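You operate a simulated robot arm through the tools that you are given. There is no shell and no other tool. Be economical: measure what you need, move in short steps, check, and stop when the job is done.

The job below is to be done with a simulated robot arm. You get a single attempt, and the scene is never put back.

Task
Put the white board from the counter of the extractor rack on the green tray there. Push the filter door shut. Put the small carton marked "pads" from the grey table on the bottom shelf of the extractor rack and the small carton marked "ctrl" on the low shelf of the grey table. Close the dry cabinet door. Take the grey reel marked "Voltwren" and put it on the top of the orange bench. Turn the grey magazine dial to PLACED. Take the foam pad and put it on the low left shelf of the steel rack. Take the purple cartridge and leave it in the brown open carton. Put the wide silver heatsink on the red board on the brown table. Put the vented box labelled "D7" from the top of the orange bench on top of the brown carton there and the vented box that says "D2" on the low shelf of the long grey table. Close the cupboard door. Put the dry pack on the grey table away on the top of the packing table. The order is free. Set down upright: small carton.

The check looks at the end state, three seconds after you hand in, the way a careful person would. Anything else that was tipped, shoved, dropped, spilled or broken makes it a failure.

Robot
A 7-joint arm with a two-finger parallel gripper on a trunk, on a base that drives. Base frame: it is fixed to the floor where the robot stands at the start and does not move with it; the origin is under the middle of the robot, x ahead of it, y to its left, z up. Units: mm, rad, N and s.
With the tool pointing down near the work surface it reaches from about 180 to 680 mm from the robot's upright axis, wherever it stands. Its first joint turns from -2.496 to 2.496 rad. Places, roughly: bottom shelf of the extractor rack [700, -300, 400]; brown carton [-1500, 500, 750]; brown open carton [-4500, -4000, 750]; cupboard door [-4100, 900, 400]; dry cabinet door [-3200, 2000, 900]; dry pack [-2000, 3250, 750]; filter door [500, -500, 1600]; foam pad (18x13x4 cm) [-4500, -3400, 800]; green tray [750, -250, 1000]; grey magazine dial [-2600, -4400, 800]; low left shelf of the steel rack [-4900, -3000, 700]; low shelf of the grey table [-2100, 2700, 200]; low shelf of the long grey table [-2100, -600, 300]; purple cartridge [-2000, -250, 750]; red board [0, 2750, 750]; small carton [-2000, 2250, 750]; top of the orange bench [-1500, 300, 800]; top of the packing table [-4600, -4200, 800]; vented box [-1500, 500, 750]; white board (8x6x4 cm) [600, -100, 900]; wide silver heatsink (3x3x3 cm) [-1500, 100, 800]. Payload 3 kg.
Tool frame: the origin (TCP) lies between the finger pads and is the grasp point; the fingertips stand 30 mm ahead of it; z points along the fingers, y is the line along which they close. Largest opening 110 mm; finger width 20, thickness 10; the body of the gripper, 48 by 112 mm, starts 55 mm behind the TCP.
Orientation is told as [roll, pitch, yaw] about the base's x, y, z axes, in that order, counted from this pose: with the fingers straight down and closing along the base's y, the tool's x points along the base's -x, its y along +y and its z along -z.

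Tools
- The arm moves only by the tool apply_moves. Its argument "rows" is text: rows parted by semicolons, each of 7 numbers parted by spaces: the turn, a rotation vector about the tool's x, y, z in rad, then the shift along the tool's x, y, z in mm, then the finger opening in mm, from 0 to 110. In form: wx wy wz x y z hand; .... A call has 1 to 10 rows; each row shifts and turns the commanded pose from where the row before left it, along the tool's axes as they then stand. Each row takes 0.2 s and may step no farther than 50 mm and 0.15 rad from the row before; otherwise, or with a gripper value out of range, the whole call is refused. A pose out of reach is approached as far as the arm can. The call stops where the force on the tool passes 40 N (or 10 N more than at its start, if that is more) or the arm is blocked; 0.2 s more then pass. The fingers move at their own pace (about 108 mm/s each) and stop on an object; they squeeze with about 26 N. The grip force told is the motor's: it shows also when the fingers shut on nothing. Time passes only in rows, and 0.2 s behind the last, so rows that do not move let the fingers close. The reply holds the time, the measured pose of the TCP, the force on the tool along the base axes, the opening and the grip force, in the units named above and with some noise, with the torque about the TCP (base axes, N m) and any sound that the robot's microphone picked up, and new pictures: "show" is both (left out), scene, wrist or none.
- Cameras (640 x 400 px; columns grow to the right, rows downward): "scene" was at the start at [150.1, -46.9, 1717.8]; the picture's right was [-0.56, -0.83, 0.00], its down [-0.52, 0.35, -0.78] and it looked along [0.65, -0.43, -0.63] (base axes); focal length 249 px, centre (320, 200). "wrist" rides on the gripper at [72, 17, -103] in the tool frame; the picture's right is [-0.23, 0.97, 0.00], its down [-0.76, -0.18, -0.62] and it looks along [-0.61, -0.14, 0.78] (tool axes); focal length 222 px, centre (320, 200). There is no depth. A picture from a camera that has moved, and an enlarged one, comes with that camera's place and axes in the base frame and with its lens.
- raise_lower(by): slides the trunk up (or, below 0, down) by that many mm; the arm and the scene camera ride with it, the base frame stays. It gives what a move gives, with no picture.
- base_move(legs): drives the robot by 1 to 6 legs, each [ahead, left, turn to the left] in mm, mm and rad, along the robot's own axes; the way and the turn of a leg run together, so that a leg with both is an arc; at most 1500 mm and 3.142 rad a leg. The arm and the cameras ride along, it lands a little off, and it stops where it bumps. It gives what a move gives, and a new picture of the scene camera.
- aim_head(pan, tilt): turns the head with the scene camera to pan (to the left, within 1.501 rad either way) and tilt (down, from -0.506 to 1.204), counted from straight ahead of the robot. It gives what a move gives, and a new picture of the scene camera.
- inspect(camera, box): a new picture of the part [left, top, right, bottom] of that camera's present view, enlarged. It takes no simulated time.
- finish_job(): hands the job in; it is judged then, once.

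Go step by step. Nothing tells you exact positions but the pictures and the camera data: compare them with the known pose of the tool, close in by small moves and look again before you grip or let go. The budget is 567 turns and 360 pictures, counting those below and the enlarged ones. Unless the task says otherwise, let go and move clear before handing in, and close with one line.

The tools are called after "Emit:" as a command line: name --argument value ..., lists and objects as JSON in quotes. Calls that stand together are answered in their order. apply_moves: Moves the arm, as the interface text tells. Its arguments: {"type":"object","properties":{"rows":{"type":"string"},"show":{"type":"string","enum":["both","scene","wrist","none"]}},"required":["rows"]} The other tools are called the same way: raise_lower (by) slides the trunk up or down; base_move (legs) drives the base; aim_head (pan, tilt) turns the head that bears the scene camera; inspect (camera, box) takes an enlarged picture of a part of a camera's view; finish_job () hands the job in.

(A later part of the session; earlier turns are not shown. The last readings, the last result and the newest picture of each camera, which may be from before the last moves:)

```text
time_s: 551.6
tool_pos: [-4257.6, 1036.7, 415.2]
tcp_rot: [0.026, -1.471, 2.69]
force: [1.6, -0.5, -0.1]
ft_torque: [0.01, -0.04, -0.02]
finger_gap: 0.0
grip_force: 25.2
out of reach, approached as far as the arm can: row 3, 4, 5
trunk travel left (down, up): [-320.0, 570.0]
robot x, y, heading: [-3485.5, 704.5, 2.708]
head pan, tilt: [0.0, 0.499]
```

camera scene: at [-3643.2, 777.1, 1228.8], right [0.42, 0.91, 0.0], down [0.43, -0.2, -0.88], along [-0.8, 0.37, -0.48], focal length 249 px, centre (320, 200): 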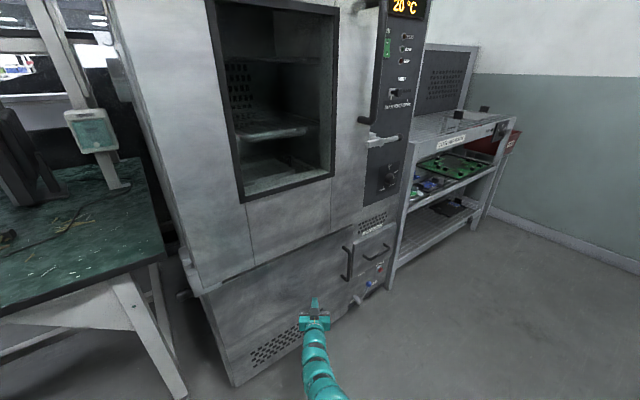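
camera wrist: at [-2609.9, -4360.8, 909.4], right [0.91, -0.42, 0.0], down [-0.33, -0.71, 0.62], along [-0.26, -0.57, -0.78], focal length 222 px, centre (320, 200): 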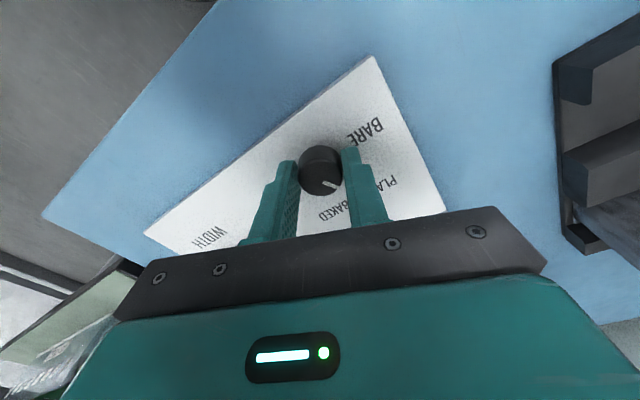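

Emit:
base_move --legs '[[20, 0, 0]]'

Emit:
inspect --camera "scene" --box '[180, 200, 420, 380]'

```text
time_s: 552.4
tool_pos: [-4276.7, 1044.9, 415.1]
tcp_rot: [0.028, -1.47, 2.688]
force: [-0.1, -0.1, 0.3]
ft_torque: [0.02, -0.04, -0.02]
finger_gap: 0.1
grip_force: 26.1
trunk travel left (down, up): [-320.0, 570.0]
robot x, y, heading: [-3503.3, 714.6, 2.71]
head pan, tilt: [0.0, 0.499]
camera scene: at [-3661.5, 785.6, 1228.8], right [0.42, 0.91, 0.0], down [0.43, -0.2, -0.88], along [-0.8, 0.37, -0.48], focal length 249 px, centre (320, 200)
```

scene: 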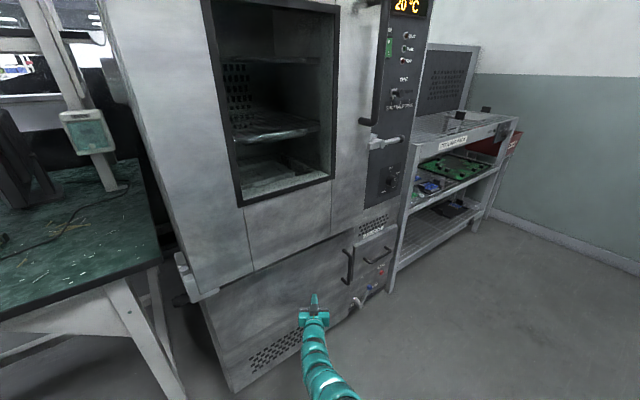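

```text
2.22 times, centred on (300, 290) of scene
camera zoom: at [-3661.5, 785.6, 1228.8], right [0.42, 0.91, 0.0], down [0.43, -0.2, -0.88], along [-0.8, 0.37, -0.48], focal length 554 px, centre (364, 0)
```

zoom: 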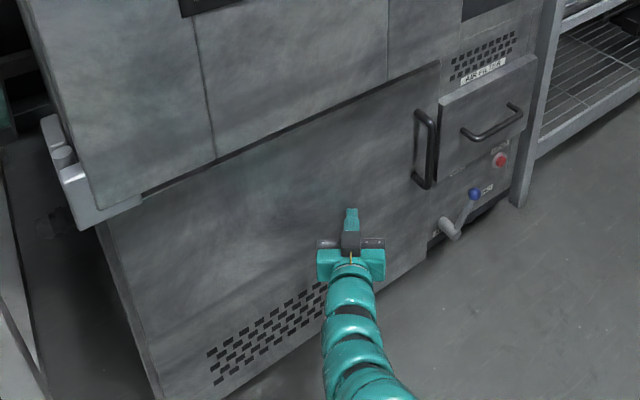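

Emit:
base_move --legs '[[25, 0, 0]]'

Emit:
inspect --camera "scene" --box '[180, 200, 420, 380]'

```text
time_s: 553.1
tool_pos: [-4279.9, 1046.0, 415.3]
tcp_rot: [0.014, -1.48, 2.701]
force: [22.5, -6.5, 13.8]
ft_torque: [0.09, 0.57, 0.1]
finger_gap: 0.0
grip_force: 26.2
trunk travel left (down, up): [-320.0, 570.0]
robot x, y, heading: [-3507.8, 716.7, 2.709]
head pan, tilt: [0.0, 0.499]
stopped in leg 1: the force on the tool passed its limit at 129 N (the readings are from after the stop); the commanded pose is now the measured one
camera scene: at [-3665.5, 788.1, 1229.2], right [0.42, 0.91, 0.0], down [0.43, -0.2, -0.88], along [-0.8, 0.37, -0.48], focal length 249 px, centre (320, 200)
```

scene: 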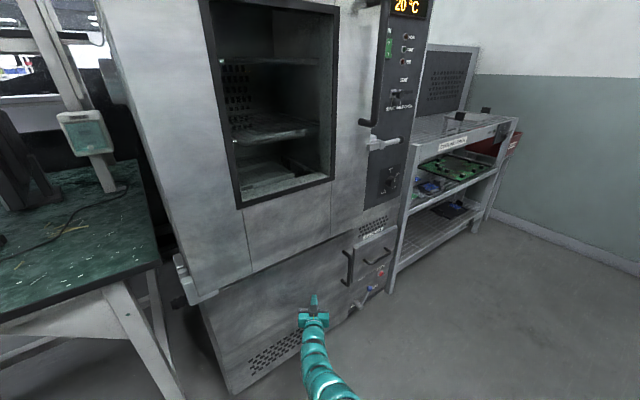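

```text
2.22 times, centred on (300, 290) of scene
camera zoom: at [-3665.5, 788.1, 1229.2], right [0.42, 0.91, 0.0], down [0.43, -0.2, -0.88], along [-0.8, 0.37, -0.48], focal length 554 px, centre (364, 0)
```

zoom: 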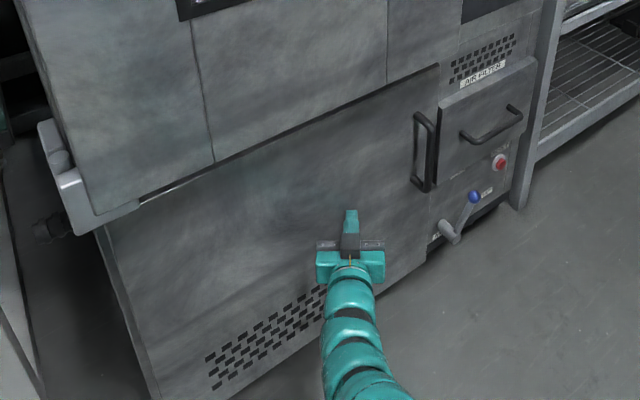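

The force rose sharply, so the cupboard door is shut. I'll back away, raise the trunk and look at the dry cabinet.

Emit:
base_move --legs '[[-320, 0, 0]]'

Emit:
raise_lower --by 400

Emit:
raise_lower --by 90

Emit:
aim_head --pan -1.2 --tilt 0.4

```text
time_s: 555.3
tool_pos: [-3986.5, 909.5, 411.4]
tcp_rot: [0.013, -1.473, 2.699]
force: [0.6, -1.4, 0.4]
ft_torque: [0.0, -0.03, 0.01]
finger_gap: 0.0
grip_force: 26.1
trunk travel left (down, up): [-320.0, 570.0]
robot x, y, heading: [-3214.3, 579.5, 2.707]
head pan, tilt: [0.0, 0.499]
camera scene: at [-3372.8, 652.3, 1228.8], right [0.42, 0.91, 0.0], down [0.43, -0.2, -0.88], along [-0.8, 0.37, -0.48], focal length 249 px, centre (320, 200)
```

scene: 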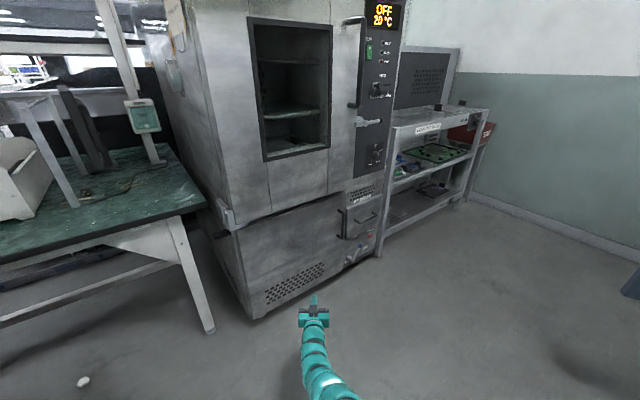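

```text
time_s: 559.1
tool_pos: [-3985.3, 910.5, 812.6]
tcp_rot: [0.013, -1.474, 2.7]
force: [-0.4, -0.4, 0.4]
ft_torque: [0.0, 0.04, 0.0]
finger_gap: 0.3
grip_force: 26.4
trunk travel left (down, up): [-720.0, 170.0]
robot x, y, heading: [-3215.3, 578.1, 2.705]
head pan, tilt: [0.0, 0.499]
```

```text
time_s: 560.4
tool_pos: [-3985.4, 910.1, 902.3]
tcp_rot: [0.012, -1.473, 2.701]
force: [-0.3, -0.6, -0.6]
ft_torque: [0.04, 0.04, 0.0]
finger_gap: 0.0
grip_force: 26.6
trunk travel left (down, up): [-810.0, 80.0]
robot x, y, heading: [-3214.5, 580.5, 2.707]
head pan, tilt: [0.0, 0.499]
```

```text
time_s: 561.8
tool_pos: [-3985.5, 910.5, 902.6]
tcp_rot: [0.016, -1.473, 2.701]
force: [-0.1, -1.2, -0.9]
ft_torque: [0.0, 0.01, 0.04]
finger_gap: 0.0
grip_force: 25.8
trunk travel left (down, up): [-810.0, 80.0]
robot x, y, heading: [-3220.1, 582.7, 2.709]
head pan, tilt: [-1.201, 0.4]
camera scene: at [-3284.4, 706.5, 1728.0], right [1.0, -0.06, 0.0], down [-0.02, -0.39, -0.92], along [0.06, 0.92, -0.39], focal length 249 px, centre (320, 200)
```

scene: 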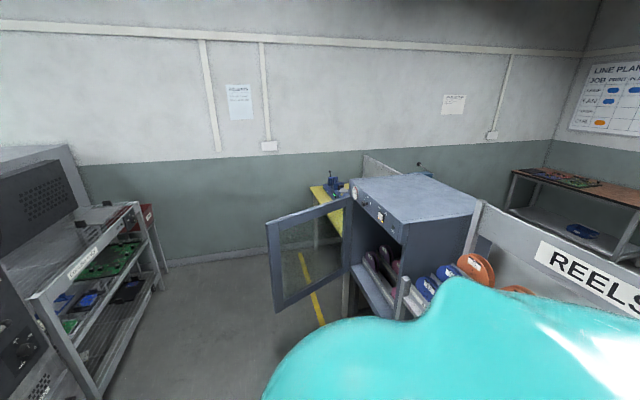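

The cupboard is shut. The dry cabinet's glass door hinges at its north edge (-3008,2179) with its free end at (-3484,1866), about 73° open, so I must push from its north-west side. I'll first retract the level tool by raising it relative to the trunk.

Emit:
apply_moves --rows "0 0 0 -45 0 -12 0;0 0 0 -45 0 -14 0;0 0 0 -45 0 -14 0;0 0 0 -45 0 -14 0;0 0 0 -45 0 -14 0;0 0 0 -45 0 -14 0;0 0 0 -45 0 -14 0;0 0 0 -45 0 -14 0;0 0 0 -45 0 -14 0;0 0 0 -45 0 -14 0" --show "none"

Emit:
raise_lower --by -400

```text
time_s: 564.0
tool_pos: [-3898.3, 872.1, 1366.2]
tcp_rot: [0.003, -1.473, 2.709]
force: [0.8, 0.5, -1.3]
ft_torque: [-0.01, 0.01, 0.01]
finger_gap: 0.0
grip_force: 26.4
trunk travel left (down, up): [-810.0, 80.0]
robot x, y, heading: [-3215.1, 575.5, 2.707]
head pan, tilt: [-1.201, 0.4]
```

```text
time_s: 567.8
tool_pos: [-3898.9, 872.4, 963.6]
tcp_rot: [0.013, -1.473, 2.701]
force: [0.1, 0.7, 0.4]
ft_torque: [0.0, -0.01, 0.0]
finger_gap: 0.1
grip_force: 26.4
trunk travel left (down, up): [-410.0, 480.0]
robot x, y, heading: [-3218.2, 579.6, 2.708]
head pan, tilt: [-1.201, 0.4]
```

Emit:
apply_moves --rows "0 0 0 0 0 -35 0;0 0 0 0 0 -35 0;0 0 0 0 0 -35 0;0 0 0 0 0 -35 0;0 0 0 0 0 -35 0" --show "none"

```text
time_s: 569.0
tool_pos: [-3792.2, 823.9, 977.8]
tcp_rot: [0.013, -1.474, 2.701]
force: [-0.4, 0.0, -0.3]
ft_torque: [0.01, -0.01, 0.0]
finger_gap: 0.2
grip_force: 26.2
out of reach, approached as far as the arm can: row 4, 5
trunk travel left (down, up): [-410.0, 480.0]
robot x, y, heading: [-3214.4, 578.9, 2.708]
head pan, tilt: [-1.201, 0.4]
```

The level tool now reaches only about 630 mm. I'll drive round to the door's north-west side in stages.

Emit:
base_move --legs '[[0, 0, -0.8], [1096, 342, 0]]'

Emit:
aim_head --pan -0.5 --tilt 0.4

```text
time_s: 577.0
tool_pos: [-4097.5, 2095.9, 978.2]
tcp_rot: [0.015, -1.473, 1.881]
force: [0.0, 0.7, -0.7]
ft_torque: [0.03, 0.0, -0.03]
finger_gap: 0.0
grip_force: 26.1
trunk travel left (down, up): [-410.0, 480.0]
robot x, y, heading: [-3884.1, 1509.6, 1.887]
head pan, tilt: [-1.201, 0.4]
camera scene: at [-3837.1, 1643.7, 1328.0], right [0.64, -0.77, 0.0], down [-0.3, -0.25, -0.92], along [0.71, 0.59, -0.39], focal length 249 px, centre (320, 200)
```

scene: 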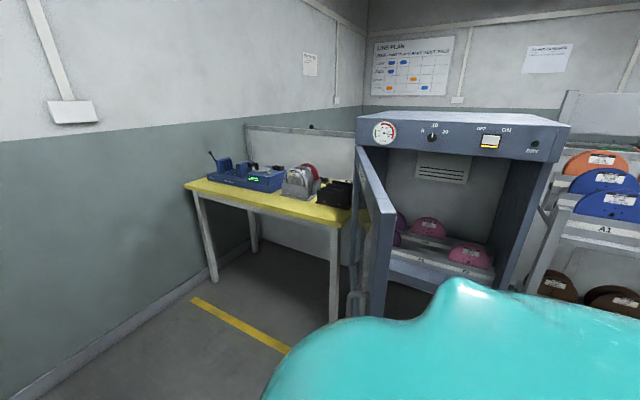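

```text
time_s: 578.0
tool_pos: [-4097.2, 2096.8, 977.8]
tcp_rot: [0.016, -1.474, 1.883]
force: [0.8, -0.4, -0.4]
ft_torque: [-0.02, -0.02, -0.01]
finger_gap: 0.1
grip_force: 26.3
trunk travel left (down, up): [-410.0, 480.0]
robot x, y, heading: [-3879.7, 1506.2, 1.887]
head pan, tilt: [-0.499, 0.4]
camera scene: at [-3891.9, 1675.9, 1328.0], right [0.98, -0.18, 0.0], down [-0.07, -0.38, -0.92], along [0.17, 0.91, -0.39], focal length 249 px, centre (320, 200)
```

scene: 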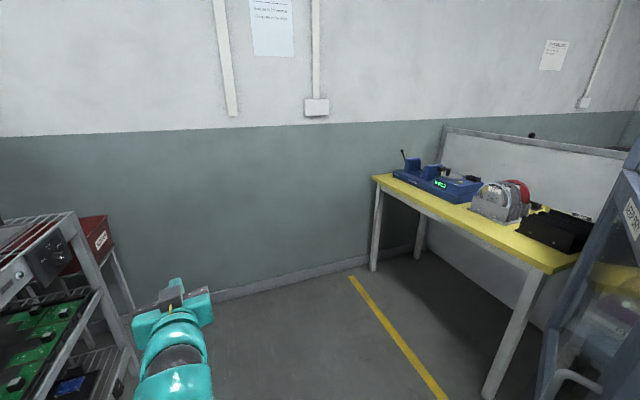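

There is a yellow table beyond the cabinet with a grey reel on a stand. I'll enlarge it, as it may be the Voltwren reel.

Emit:
inspect --camera "scene" --box '[440, 130, 640, 270]'

```text
2.86 times, centred on (540, 200) of scene
camera zoom: at [-3891.9, 1675.9, 1328.0], right [0.98, -0.18, 0.0], down [-0.07, -0.38, -0.92], along [0.17, 0.91, -0.39], focal length 713 px, centre (-309, 200)
```

zoom: 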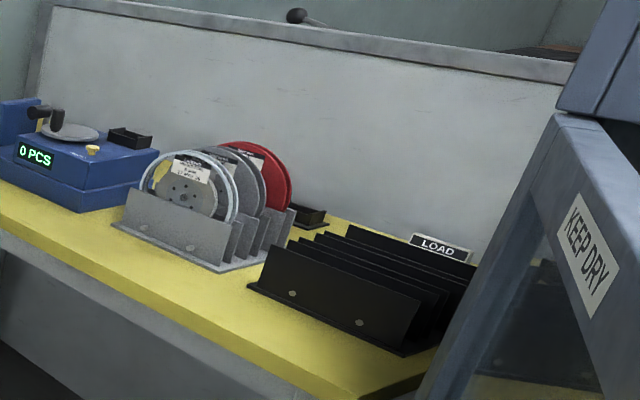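

Emit:
inspect --camera "scene" --box '[475, 172, 550, 220]'

```text
8.33 times, centred on (512, 196) of scene
camera zoom: at [-3891.9, 1675.9, 1328.0], right [0.98, -0.18, 0.0], down [-0.07, -0.38, -0.92], along [0.17, 0.91, -0.39], focal length 2079 px, centre (-1284, 233)
```

zoom: 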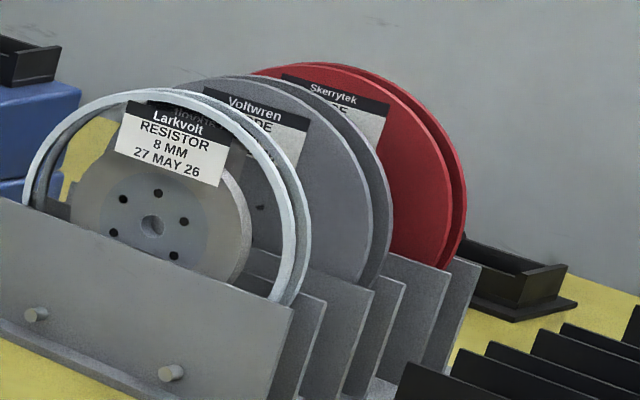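

The second reel in that holder is the grey Voltwren reel. First the dry cabinet door: I'll move to its north-west and turn to face it.

Emit:
base_move --legs '[[780, -190, 0], [0, 0, -2.387]]'

Emit:
aim_head --pan 0 --tilt 0.4

```text
time_s: 588.0
tool_pos: [-3379.7, 2062.2, 977.0]
tcp_rot: [0.016, -1.472, -0.456]
force: [0.9, 0.0, 0.9]
ft_torque: [0.02, -0.02, -0.01]
finger_gap: 0.0
grip_force: 25.7
trunk travel left (down, up): [-410.0, 480.0]
robot x, y, heading: [-3952.7, 2316.8, -0.453]
head pan, tilt: [-0.499, 0.4]
camera scene: at [-3827.6, 2206.5, 1328.0], right [-0.81, -0.58, 0.0], down [-0.23, 0.32, -0.92], along [0.54, -0.75, -0.39], focal length 249 px, centre (320, 200)
```

scene: 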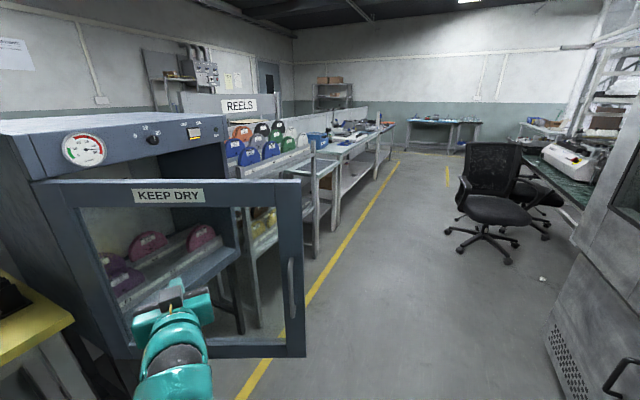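

```text
time_s: 588.9
tool_pos: [-3380.5, 2063.6, 977.8]
tcp_rot: [0.013, -1.473, -0.456]
force: [-0.2, -0.1, 0.3]
ft_torque: [-0.01, -0.01, -0.01]
finger_gap: 0.0
grip_force: 26.2
trunk travel left (down, up): [-410.0, 480.0]
robot x, y, heading: [-3952.1, 2312.4, -0.445]
head pan, tilt: [0.0, 0.4]
camera scene: at [-3798.2, 2241.5, 1328.0], right [-0.43, -0.9, 0.0], down [-0.35, 0.17, -0.92], along [0.83, -0.4, -0.39], focal length 249 px, centre (320, 200)
```

scene: 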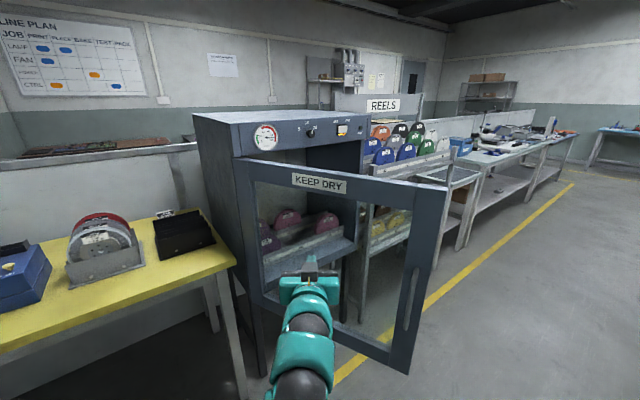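

The tool faces the door's outer side. I want to push on the right-hand frame, not the glass, so I'll back up slightly and turn right 0.2 rad.

Emit:
base_move --legs '[[-60, 0, 0], [0, 0, -0.205]]'

Emit:
aim_head --pan 0.15 --tilt 0.4

```text
time_s: 590.6
tool_pos: [-3499.1, 1975.1, 978.2]
tcp_rot: [0.016, -1.473, -0.667]
force: [0.0, -1.0, -0.5]
ft_torque: [-0.02, 0.0, -0.01]
finger_gap: 0.0
grip_force: 25.5
trunk travel left (down, up): [-410.0, 480.0]
robot x, y, heading: [-4006.1, 2343.2, -0.658]
head pan, tilt: [0.0, 0.4]
camera scene: at [-3872.0, 2237.0, 1328.0], right [-0.61, -0.79, 0.0], down [-0.31, 0.24, -0.92], along [0.73, -0.56, -0.39], focal length 249 px, centre (320, 200)
```

scene: 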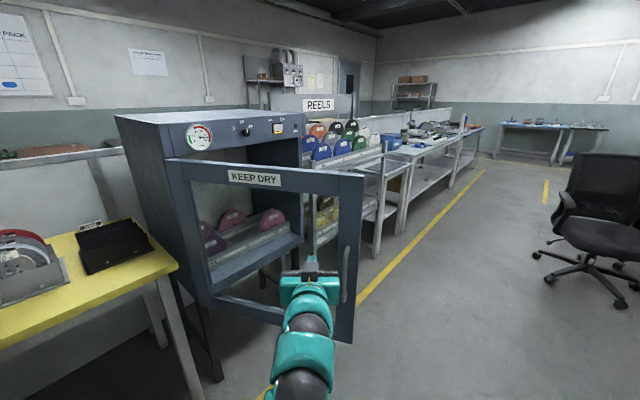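

```text
time_s: 591.3
tool_pos: [-3499.4, 1974.9, 977.1]
tcp_rot: [0.015, -1.473, -0.666]
force: [0.5, 0.5, 0.9]
ft_torque: [-0.03, 0.02, 0.02]
finger_gap: 0.1
grip_force: 25.4
trunk travel left (down, up): [-410.0, 480.0]
robot x, y, heading: [-4008.9, 2343.1, -0.658]
head pan, tilt: [0.15, 0.4]
camera scene: at [-3864.3, 2248.5, 1328.0], right [-0.49, -0.87, 0.0], down [-0.34, 0.19, -0.92], along [0.8, -0.45, -0.39], focal length 249 px, centre (320, 200)
```

scene: 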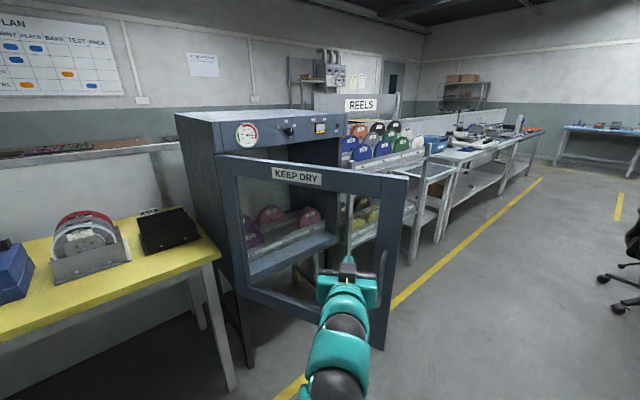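

Re-measuring with this view, the door is about 670 mm wide with its free edge at (-3430,1745). I'll bring the tip up to the right-hand stile.

Emit:
base_move --legs '[[165, -111, 0]]'

```text
time_s: 592.9
tool_pos: [-3437.0, 1782.0, 977.6]
tcp_rot: [0.017, -1.473, -0.667]
force: [-0.5, -0.3, 0.6]
ft_torque: [0.01, 0.0, -0.01]
finger_gap: 0.1
grip_force: 25.6
trunk travel left (down, up): [-410.0, 480.0]
robot x, y, heading: [-3941.0, 2145.8, -0.655]
head pan, tilt: [0.15, 0.4]
camera scene: at [-3802.3, 2056.7, 1327.9], right [-0.49, -0.87, 0.0], down [-0.34, 0.19, -0.92], along [0.8, -0.45, -0.39], focal length 249 px, centre (320, 200)
```

scene: 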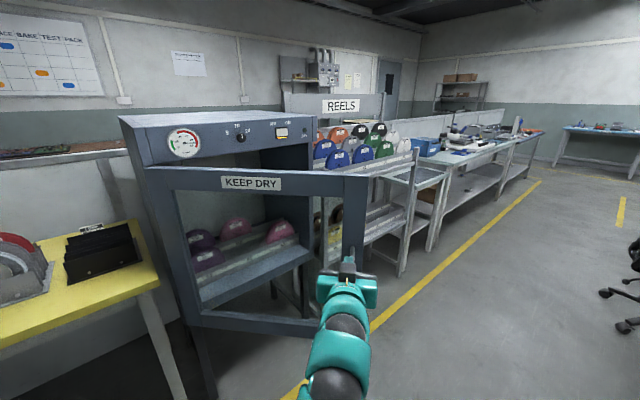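

The fingertip is at the stile. I'll push along the arc, a leg at a time.

Emit:
base_move --legs '[[181, -20, 0]]'

```text
time_s: 594.4
tool_pos: [-3307.6, 1654.5, 979.0]
tcp_rot: [0.011, -1.474, -0.669]
force: [0.1, 0.1, -0.1]
ft_torque: [0.02, -0.05, -0.01]
finger_gap: 0.2
grip_force: 26.1
trunk travel left (down, up): [-410.0, 480.0]
robot x, y, heading: [-3812.2, 2021.0, -0.662]
head pan, tilt: [0.15, 0.4]
camera scene: at [-3671.1, 1929.3, 1327.9], right [-0.49, -0.87, 0.0], down [-0.34, 0.19, -0.92], along [0.8, -0.45, -0.39], focal length 249 px, centre (320, 200)
```

scene: 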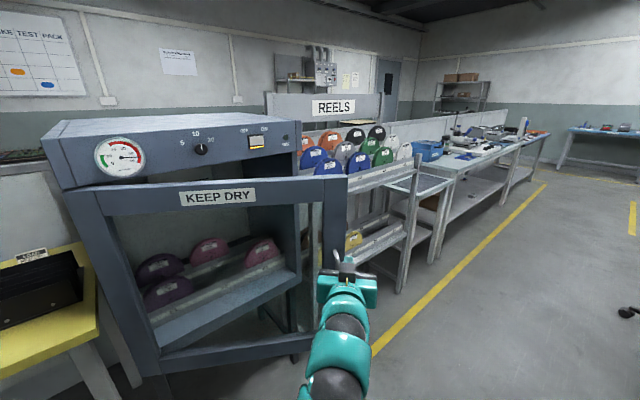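

It's moving, but the tip is near the stile's outer edge, so I'll add some leftward motion.

Emit:
base_move --legs '[[10, 25, 0], [150, 40, 0]]'

```text
time_s: 596.3
tool_pos: [-3140.2, 1604.7, 978.7]
tcp_rot: [0.014, -1.473, -0.668]
force: [0.9, 0.6, -0.1]
ft_torque: [0.0, 0.05, 0.01]
finger_gap: 0.0
grip_force: 25.9
trunk travel left (down, up): [-410.0, 480.0]
robot x, y, heading: [-3644.7, 1973.5, -0.659]
head pan, tilt: [0.15, 0.4]
camera scene: at [-3503.0, 1880.1, 1327.9], right [-0.49, -0.87, 0.0], down [-0.34, 0.19, -0.92], along [0.8, -0.45, -0.39], focal length 249 px, centre (320, 200)
```

scene: 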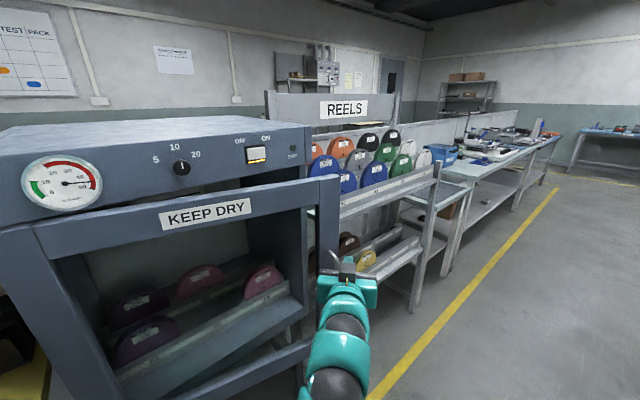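

The door is about 35° from shut. I'll reposition squarer to the closed door: back off, shift right and turn left 0.41 rad.

Emit:
base_move --legs '[[-80, 0, 0], [50, -219, 0], [0, 0, 0.41]]'

Emit:
aim_head --pan 0 --tilt 0.4

```text
time_s: 599.8
tool_pos: [-3195.2, 1677.6, 977.4]
tcp_rot: [0.014, -1.474, -0.265]
force: [1.1, -0.2, 0.2]
ft_torque: [0.02, -0.03, 0.01]
finger_gap: 0.0
grip_force: 26.5
trunk travel left (down, up): [-410.0, 480.0]
robot x, y, heading: [-3805.5, 1819.2, -0.257]
head pan, tilt: [0.15, 0.4]
camera scene: at [-3637.2, 1789.4, 1328.0], right [-0.11, -0.99, 0.0], down [-0.39, 0.04, -0.92], along [0.92, -0.1, -0.39], focal length 249 px, centre (320, 200)
```

scene: 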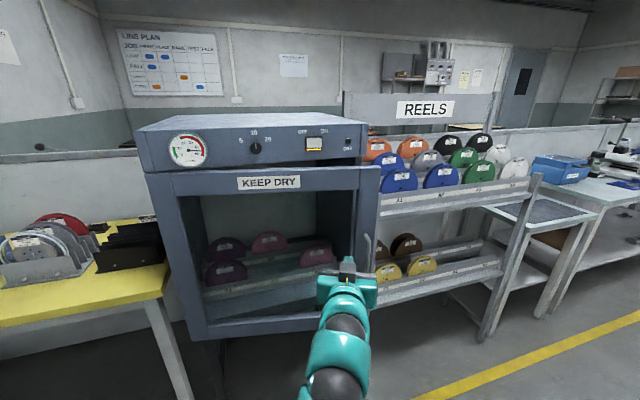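

```text
time_s: 600.5
tool_pos: [-3196.0, 1677.9, 977.8]
tcp_rot: [0.013, -1.473, -0.266]
force: [0.2, 0.2, -0.3]
ft_torque: [-0.03, 0.02, 0.04]
finger_gap: 0.0
grip_force: 26.0
trunk travel left (down, up): [-410.0, 480.0]
robot x, y, heading: [-3804.4, 1818.5, -0.257]
head pan, tilt: [0.0, 0.4]
camera scene: at [-3639.7, 1775.7, 1328.0], right [-0.25, -0.97, 0.0], down [-0.38, 0.1, -0.92], along [0.89, -0.23, -0.39], focal length 249 px, centre (320, 200)
```

scene: 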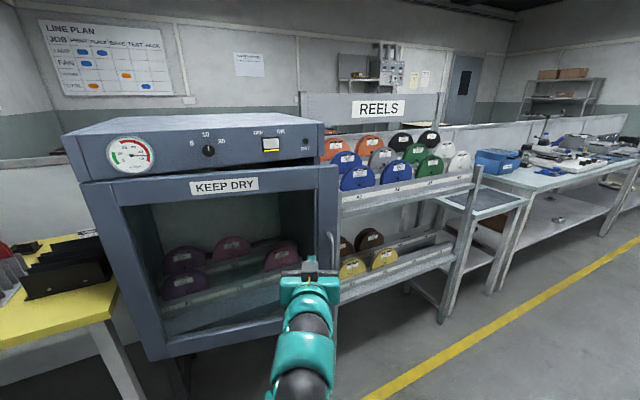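

The tip is just left of the stile. I'll push forward with a slight rightward shift.

Emit:
base_move --legs '[[60, -45, 0], [180, 0, 0]]'

```text
time_s: 602.7
tool_pos: [-2974.8, 1574.7, 977.6]
tcp_rot: [0.014, -1.473, -0.263]
force: [0.0, -1.2, -0.1]
ft_torque: [-0.01, -0.01, -0.01]
finger_gap: 0.3
grip_force: 26.0
trunk travel left (down, up): [-410.0, 480.0]
robot x, y, heading: [-3587.3, 1713.4, -0.254]
head pan, tilt: [0.0, 0.4]
camera scene: at [-3418.9, 1671.2, 1327.9], right [-0.25, -0.97, 0.0], down [-0.38, 0.1, -0.92], along [0.89, -0.23, -0.39], focal length 249 px, centre (320, 200)
```

scene: 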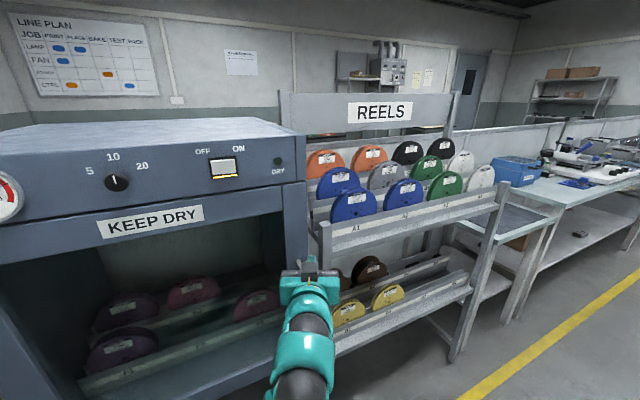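

The tip is at the stile's right edge again. I'll back a little, shift left 55 mm and continue.

Emit:
base_move --legs '[[-20, 0, 0], [0, 55, 0], [70, 15, 0]]'

```text
time_s: 604.6
tool_pos: [-2935.5, 1630.0, 977.4]
tcp_rot: [0.032, -1.468, -0.285]
force: [-24.5, 5.1, -0.1]
ft_torque: [-0.1, -0.11, -0.08]
finger_gap: 0.1
grip_force: 25.7
trunk travel left (down, up): [-410.0, 480.0]
robot x, y, heading: [-3542.0, 1769.1, -0.257]
head pan, tilt: [0.0, 0.4]
stopped in leg 3: the force on the tool passed its limit at 208 N (the readings are from after the stop); the commanded pose is now the measured one
camera scene: at [-3379.0, 1727.6, 1328.5], right [-0.25, -0.97, 0.0], down [-0.37, 0.1, -0.92], along [0.89, -0.23, -0.39], focal length 249 px, centre (320, 200)
```

scene: 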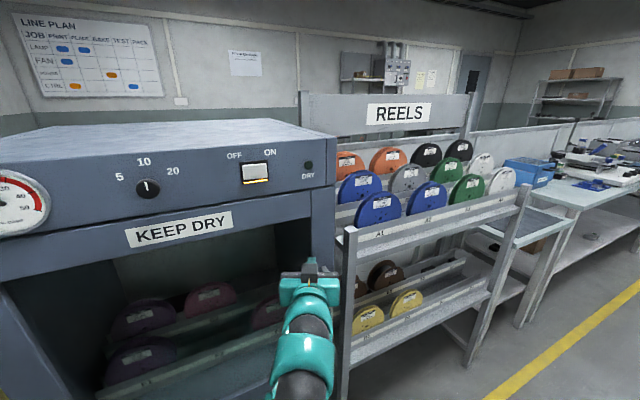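

The force spiked, so the door seems to have reached its stop. I'll back off and inspect.

Emit:
base_move --legs '[[-150, 0, 0]]'

Emit:
inspect --camera "scene" --box '[20, 90, 360, 330]'

```text
time_s: 606.0
tool_pos: [-3078.2, 1670.8, 975.3]
tcp_rot: [0.021, -1.464, -0.273]
force: [-0.1, -0.3, -0.1]
ft_torque: [-0.02, 0.04, 0.01]
finger_gap: 0.0
grip_force: 26.2
trunk travel left (down, up): [-410.0, 480.0]
robot x, y, heading: [-3686.0, 1810.2, -0.254]
head pan, tilt: [0.0, 0.4]
camera scene: at [-3521.3, 1765.4, 1328.0], right [-0.25, -0.97, 0.0], down [-0.38, 0.1, -0.92], along [0.89, -0.23, -0.39], focal length 249 px, centre (320, 200)
```

scene: 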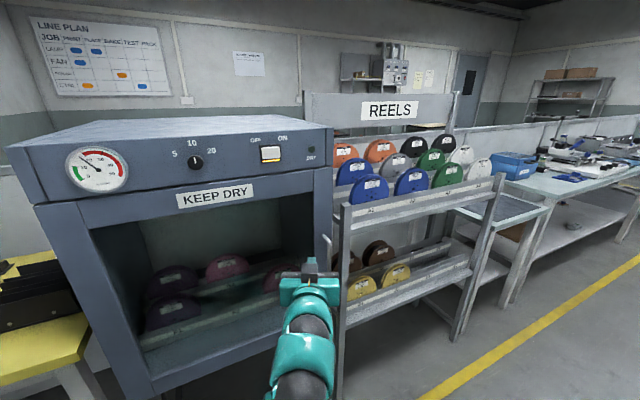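

```text
1.67 times, centred on (190, 210) of scene
camera zoom: at [-3521.3, 1765.4, 1328.0], right [-0.25, -0.97, 0.0], down [-0.38, 0.1, -0.92], along [0.89, -0.23, -0.39], focal length 416 px, centre (537, 183)
```

zoom: 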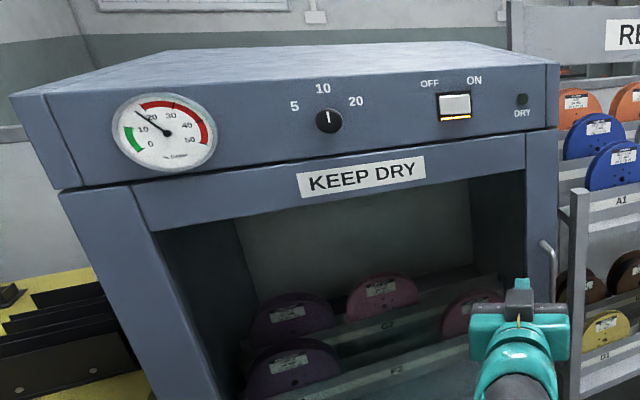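

The door is closed and the gauge is already dropping. I'll check the grey reel in the REELS rack so I don't confuse the two.

Emit:
inspect --camera "scene" --box '[360, 125, 430, 185]'

Emit:
aim_head --pan 0.9 --tilt 0.4

```text
6.67 times, centred on (395, 155) of scene
camera zoom: at [-3521.3, 1765.4, 1328.0], right [-0.25, -0.97, 0.0], down [-0.38, 0.1, -0.92], along [0.89, -0.23, -0.39], focal length 1663 px, centre (-180, 500)
```

zoom: 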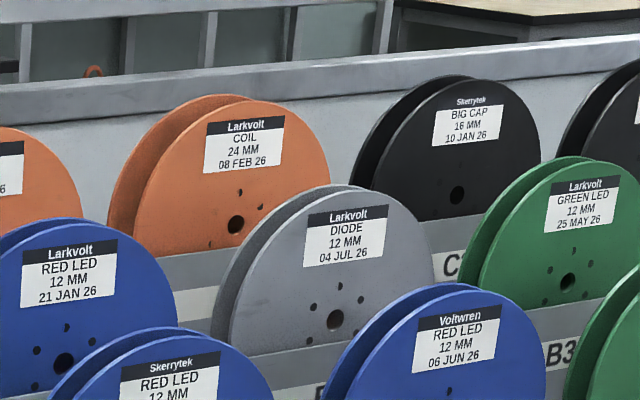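

```text
time_s: 607.2
tool_pos: [-3079.6, 1669.5, 976.1]
tcp_rot: [0.022, -1.467, -0.272]
force: [-0.7, 0.0, 0.1]
ft_torque: [0.02, -0.03, 0.01]
finger_gap: 0.2
grip_force: 25.9
trunk travel left (down, up): [-410.0, 480.0]
robot x, y, heading: [-3687.6, 1806.9, -0.254]
head pan, tilt: [0.901, 0.4]
camera scene: at [-3536.8, 1844.4, 1328.0], right [0.6, -0.8, 0.0], down [-0.31, -0.23, -0.92], along [0.74, 0.55, -0.39], focal length 249 px, centre (320, 200)
```

scene: 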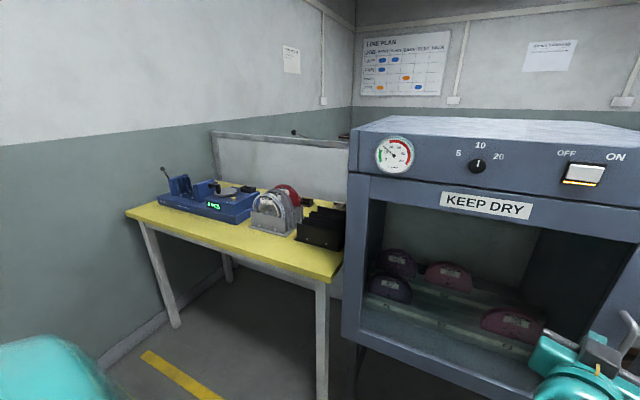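

The rack's grey reel is Larkvolt, so the Voltwren one on the yellow table is right. I'll back away and bring the tool back to vertical.

Emit:
base_move --legs '[[-260, 0, 0]]'

Emit:
raise_lower --by 400

Emit:
apply_moves --rows "0 0 0 45 0 16 0;0 0 0 45 0 16 0;0 0 0 45 0 16 0;0 0 0 45 0 16 0;0 0 0 45 0 16 0;0 0 0 45 0 14 0;0 0 0 45 0 14 0;0 0 0 45 0 14 0;0 0 0 30 0 10 0" --show "none"

Emit:
apply_moves --rows "0 0.15 0 6 0 -25 30;0 0.15 0 11 0 -25 30;0 0.15 0 17 0 -25 30;0 0.15 0 22 0 -25 30;0 0.15 0 25 0 -25 30;0 0.15 0 25 0 -20 30;0 0.15 0 25 0 -15 30;0 0.15 0 25 0 -10 30;0 0.15 0 25 0 -5 30;0 0.12 0 25 0 0 30" --show "none"

```text
time_s: 609.0
tool_pos: [-3328.9, 1734.3, 974.6]
tcp_rot: [0.021, -1.465, -0.273]
force: [0.8, -0.4, -0.1]
ft_torque: [-0.01, 0.04, -0.01]
finger_gap: 0.0
grip_force: 26.4
trunk travel left (down, up): [-410.0, 480.0]
robot x, y, heading: [-3940.9, 1872.6, -0.254]
head pan, tilt: [0.901, 0.4]
camera scene: at [-3787.9, 1909.8, 1328.0], right [0.6, -0.8, 0.0], down [-0.31, -0.23, -0.92], along [0.74, 0.55, -0.39], focal length 249 px, centre (320, 200)
```

scene: 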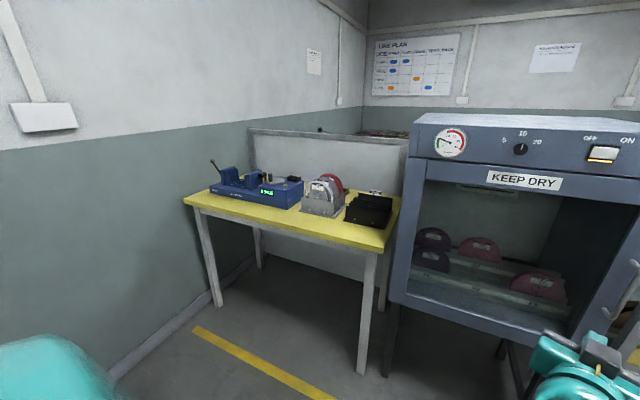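

```text
time_s: 612.9
tool_pos: [-3328.4, 1734.8, 1375.2]
tcp_rot: [0.023, -1.463, -0.273]
force: [0.7, 0.3, 0.2]
ft_torque: [0.01, -0.01, 0.03]
finger_gap: 0.0
grip_force: 26.7
trunk travel left (down, up): [-810.0, 80.0]
robot x, y, heading: [-3937.6, 1872.2, -0.258]
head pan, tilt: [0.901, 0.4]
```

```text
time_s: 614.9
tool_pos: [-3241.8, 1711.6, 973.7]
tcp_rot: [0.0, -1.466, -0.249]
force: [0.3, 0.6, -0.5]
ft_torque: [-0.02, -0.02, 0.02]
finger_gap: 0.0
grip_force: 26.3
trunk travel left (down, up): [-810.0, 80.0]
robot x, y, heading: [-3938.1, 1874.5, -0.256]
head pan, tilt: [0.901, 0.4]
```

```text
time_s: 617.0
tool_pos: [-3523.2, 1786.3, 944.3]
tcp_rot: [0.001, 0.007, -0.249]
force: [0.2, 0.1, -0.5]
ft_torque: [0.0, -0.01, 0.02]
finger_gap: 30.1
grip_force: 0.1
trunk travel left (down, up): [-810.0, 80.0]
robot x, y, heading: [-3938.8, 1872.7, -0.259]
head pan, tilt: [0.901, 0.4]
```

The tool is vertical again. I'll raise the trunk and go to the yellow table.

Emit:
raise_lower --by 80

Emit:
base_move --legs '[[0, 0, 0.449], [0, 532, 0], [520, 0, 0]]'

Emit:
aim_head --pan 0 --tilt 0.8

```text
time_s: 618.2
tool_pos: [-3520.8, 1784.2, 1025.0]
tcp_rot: [0.002, 0.007, -0.251]
force: [-0.7, -0.3, -0.2]
ft_torque: [-0.02, 0.01, 0.03]
finger_gap: 30.1
grip_force: 0.0
trunk travel left (down, up): [-890.0, 0.0]
robot x, y, heading: [-3940.8, 1875.8, -0.258]
head pan, tilt: [0.901, 0.4]
```

```text
time_s: 625.3
tool_pos: [-3125.4, 2614.8, 1025.0]
tcp_rot: [0.0, 0.006, 0.206]
force: [-0.4, 0.2, 0.0]
ft_torque: [-0.01, 0.01, 0.06]
finger_gap: 29.9
grip_force: 0.1
trunk travel left (down, up): [-890.0, 0.0]
robot x, y, heading: [-3539.4, 2509.0, 0.198]
head pan, tilt: [0.901, 0.4]
camera scene: at [-3419.3, 2609.3, 1807.9], right [0.89, -0.45, 0.0], down [-0.18, -0.35, -0.92], along [0.42, 0.82, -0.39], focal length 249 px, centre (320, 200)
```

scene: 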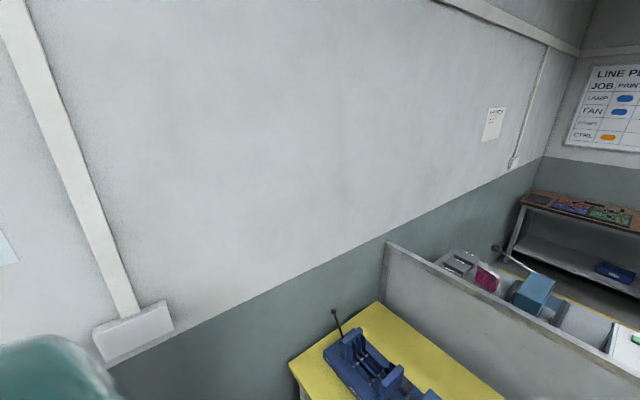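

```text
time_s: 626.5
tool_pos: [-3125.7, 2615.0, 1024.5]
tcp_rot: [0.001, 0.004, 0.206]
force: [-0.5, 0.2, 0.3]
ft_torque: [0.0, -0.01, -0.02]
finger_gap: 30.1
grip_force: 0.1
trunk travel left (down, up): [-890.0, 0.0]
robot x, y, heading: [-3540.1, 2509.1, 0.203]
head pan, tilt: [0.0, 0.799]
camera scene: at [-3383.0, 2542.7, 1772.9], right [0.2, -0.98, 0.0], down [-0.7, -0.14, -0.7], along [0.68, 0.14, -0.72], focal length 249 px, centre (320, 200)
```

scene: 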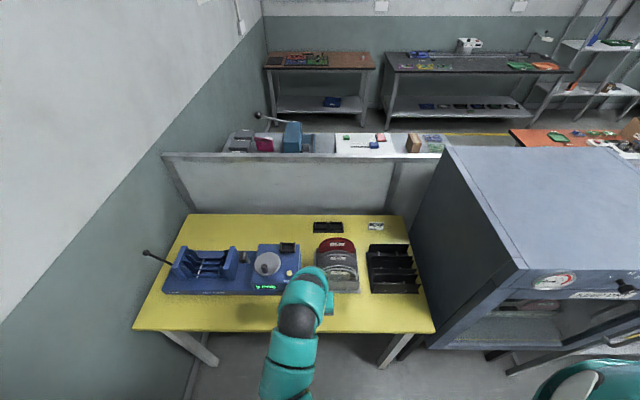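

Emit:
inspect --camera "scene" --box '[290, 215, 420, 310]'

```text
4.21 times, centred on (355, 262) of scene
camera zoom: at [-3383.0, 2542.7, 1772.9], right [0.2, -0.98, 0.0], down [-0.7, -0.14, -0.7], along [0.68, 0.14, -0.72], focal length 1050 px, centre (173, -63)
```

zoom: 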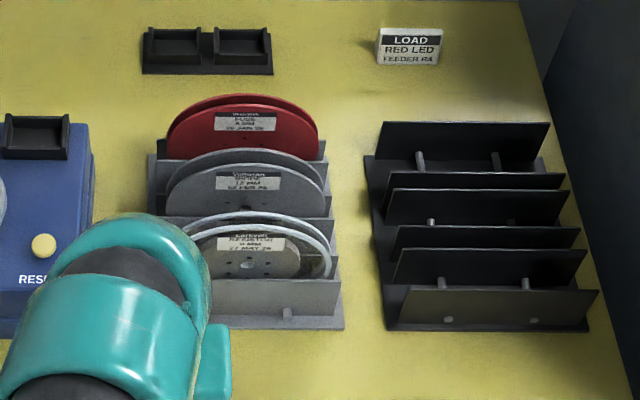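

The Voltwren reel is the middle one of three, with gaps of about 35 mm either side. I'll move in, yaw the tool 90° and view it from above.

Emit:
base_move --legs '[[190, -82, 0]]'

Emit:
apply_moves --rows "0 0 0.15 0 0 0 40;0 0 0.15 0 0 0 40;0 0 0.15 0 0 0 40;0 0 0.15 0 0 0 40;0 0 0.15 0 0 0 40;0 0 0.15 0 0 0 40;0 0 0.15 0 0 0 40;0 0 0.15 0 0 0 40;0 0 0.15 0 0 0 40;0 0 0.15 0 0 0 40" --show "wrist"

```text
time_s: 628.1
tool_pos: [-2924.3, 2570.0, 1023.9]
tcp_rot: [0.002, 0.005, 0.203]
force: [0.3, -0.1, -0.1]
ft_torque: [0.01, 0.0, 0.01]
finger_gap: 30.0
grip_force: 0.1
trunk travel left (down, up): [-890.0, 0.0]
robot x, y, heading: [-3340.6, 2465.7, 0.198]
head pan, tilt: [0.0, 0.799]
camera scene: at [-3180.2, 2498.9, 1772.8], right [0.2, -0.98, 0.0], down [-0.7, -0.14, -0.7], along [0.68, 0.14, -0.72], focal length 249 px, centre (320, 200)
```

scene: 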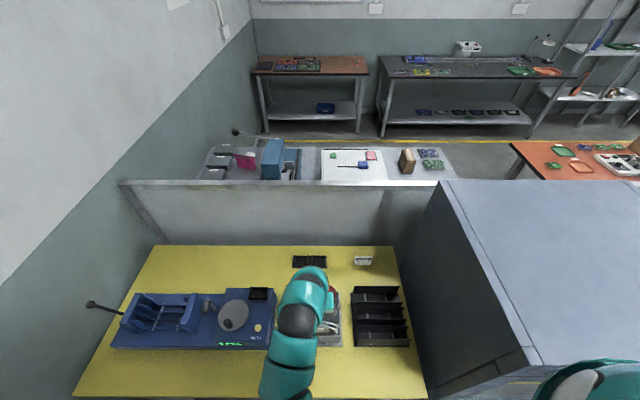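

```text
time_s: 630.3
tool_pos: [-2925.6, 2569.3, 1024.2]
tcp_rot: [-0.005, 0.002, -1.298]
force: [0.8, 0.2, 0.0]
ft_torque: [-0.04, 0.0, -0.03]
finger_gap: 40.0
grip_force: 0.1
trunk travel left (down, up): [-890.0, 0.0]
robot x, y, heading: [-3340.4, 2462.6, 0.2]
head pan, tilt: [0.0, 0.799]
camera wrist: at [-2927.2, 2643.9, 1127.2], right [1.0, 0.04, 0.0], down [0.04, -0.78, 0.62], along [0.02, -0.62, -0.78], focal length 222 px, centre (320, 200)
```

wrist: 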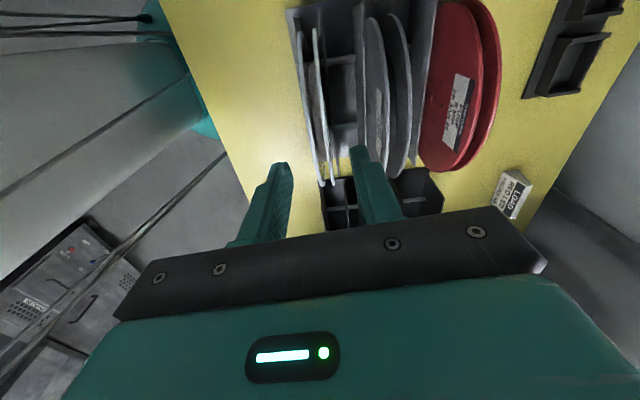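

Emit:
inspect --camera "wrist" --box '[270, 0, 470, 200]'

```text
2.00 times, centred on (370, 100) of wrist
camera zoom: at [-2927.2, 2643.9, 1127.2], right [1.0, 0.04, 0.0], down [0.04, -0.78, 0.62], along [0.02, -0.62, -0.78], focal length 444 px, centre (220, 400)
```

zoom: 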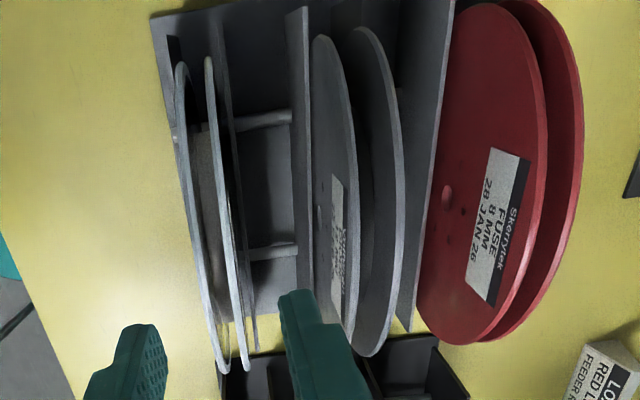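

The Voltwren reel's mid-plane is at about x -2861, y 2590, with its top at z≈932. I'll move over it and align the yaw.

Emit:
apply_moves --rows "0 0 0.077 1 34 0 46;0 0 0 1 34 0 46;0 0 0 0 0 30 46" --show "none"

Emit:
inspect --camera "wrist" --box '[220, 0, 460, 220]'

```text
time_s: 631.1
tool_pos: [-2859.2, 2586.4, 995.8]
tcp_rot: [-0.004, 0.003, -1.373]
force: [-0.4, 0.1, -0.3]
ft_torque: [0.03, 0.01, 0.01]
finger_gap: 45.8
grip_force: 0.1
trunk travel left (down, up): [-890.0, 0.0]
robot x, y, heading: [-3334.7, 2467.0, 0.197]
head pan, tilt: [0.0, 0.799]
```

```text
1.82 times, centred on (340, 110) of wrist
camera zoom: at [-2856.1, 2660.3, 1097.3], right [1.0, -0.03, -0.01], down [-0.02, -0.78, 0.62], along [-0.02, -0.62, -0.78], focal length 404 px, centre (284, 364)
```

zoom: 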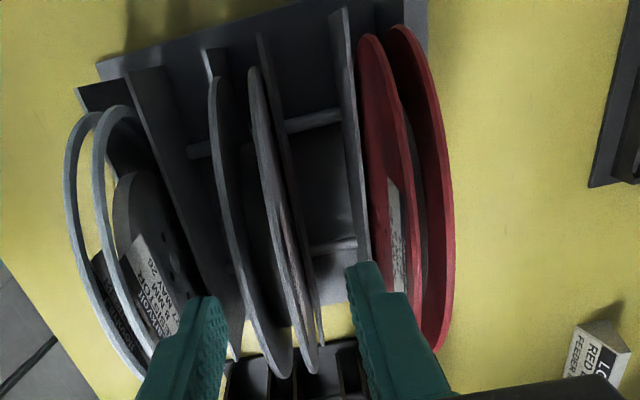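

The reel is centred between the fingers, and the holder plates reach about z 885. I'll keep the tips just above them at TCP z≈919.

Emit:
apply_moves --rows "0 0 0 0 0 30 46;0 0 0 0 0 25 46;0 0 0 0 0 12 46;0 0 0 0 0 8 46" --show "wrist"

```text
time_s: 632.1
tool_pos: [-2859.8, 2588.0, 919.9]
tcp_rot: [-0.003, 0.001, -1.373]
force: [-0.5, 0.1, 0.5]
ft_torque: [-0.05, -0.01, 0.02]
finger_gap: 45.9
grip_force: 0.0
trunk travel left (down, up): [-890.0, 0.0]
robot x, y, heading: [-3340.0, 2464.4, 0.199]
head pan, tilt: [0.0, 0.799]
camera wrist: at [-2856.5, 2661.0, 1021.8], right [1.0, -0.03, 0.0], down [-0.02, -0.78, 0.62], along [-0.02, -0.62, -0.78], focal length 222 px, centre (320, 200)
```

wrist: 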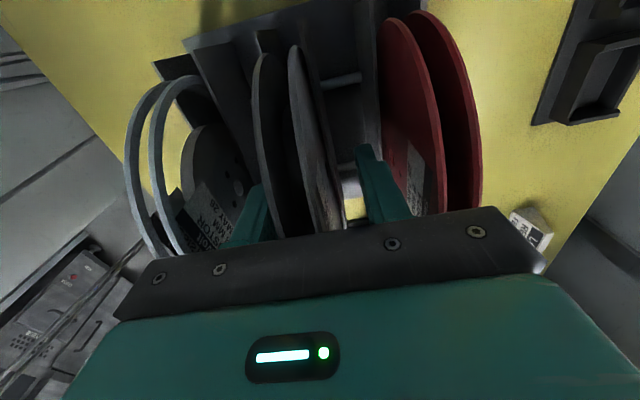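

The fingers straddle the reel, so I'll close on it.

Emit:
apply_moves --rows "0 0 0 0 0 0 30;0 0 0 0 0 0 15;0 0 0 0 0 0 10;0 0 0 0 0 0 10" --show "wrist"

```text
time_s: 633.1
tool_pos: [-2861.0, 2587.5, 920.6]
tcp_rot: [-0.004, 0.001, -1.374]
force: [-6.9, -1.2, 0.8]
ft_torque: [-0.09, 0.41, -0.06]
finger_gap: 18.7
grip_force: 26.1
trunk travel left (down, up): [-890.0, 0.0]
robot x, y, heading: [-3338.3, 2465.9, 0.198]
head pan, tilt: [0.0, 0.799]
camera wrist: at [-2857.4, 2661.1, 1022.2], right [1.0, -0.03, 0.0], down [-0.02, -0.78, 0.62], along [-0.02, -0.62, -0.78], focal length 222 px, centre (320, 200)
```

wrist: 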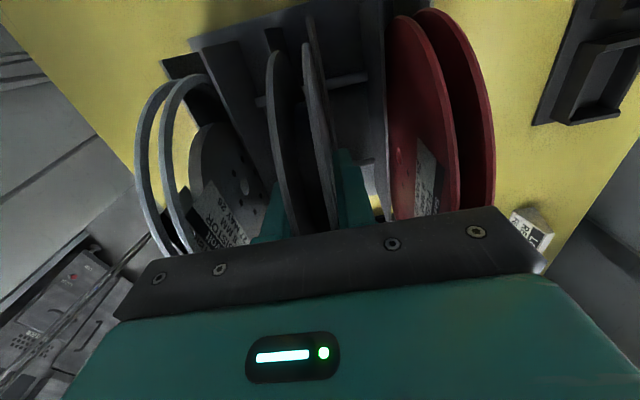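

Gripped at 18.7 mm. I'll lift it straight up as high as the arm allows.

Emit:
apply_moves --rows "0 0 0 0 0 -10 10;0 0 0 0 0 -20 10;0 0 0 0 0 -25 10;0 0 0 0 0 -25 10;0 0 0 0 0 -25 10;0 0 0 0 0 -25 10;0 0 0 0 0 -20 10" --show "wrist"

```text
time_s: 634.7
tool_pos: [-2858.6, 2587.8, 1069.0]
tcp_rot: [-0.004, 0.001, -1.374]
force: [-0.3, -0.3, -0.8]
ft_torque: [0.0, -0.02, 0.01]
finger_gap: 18.7
grip_force: 26.0
trunk travel left (down, up): [-890.0, 0.0]
robot x, y, heading: [-3336.0, 2463.6, 0.201]
head pan, tilt: [0.0, 0.799]
camera wrist: at [-2855.2, 2660.9, 1172.4], right [1.0, -0.03, 0.0], down [-0.02, -0.78, 0.62], along [-0.02, -0.62, -0.78], focal length 222 px, centre (320, 200)
```

wrist: 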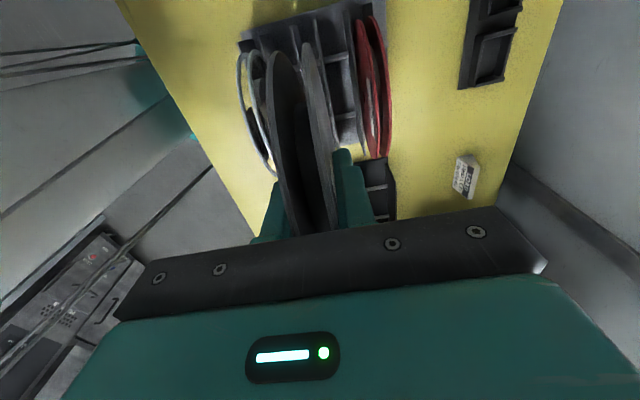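

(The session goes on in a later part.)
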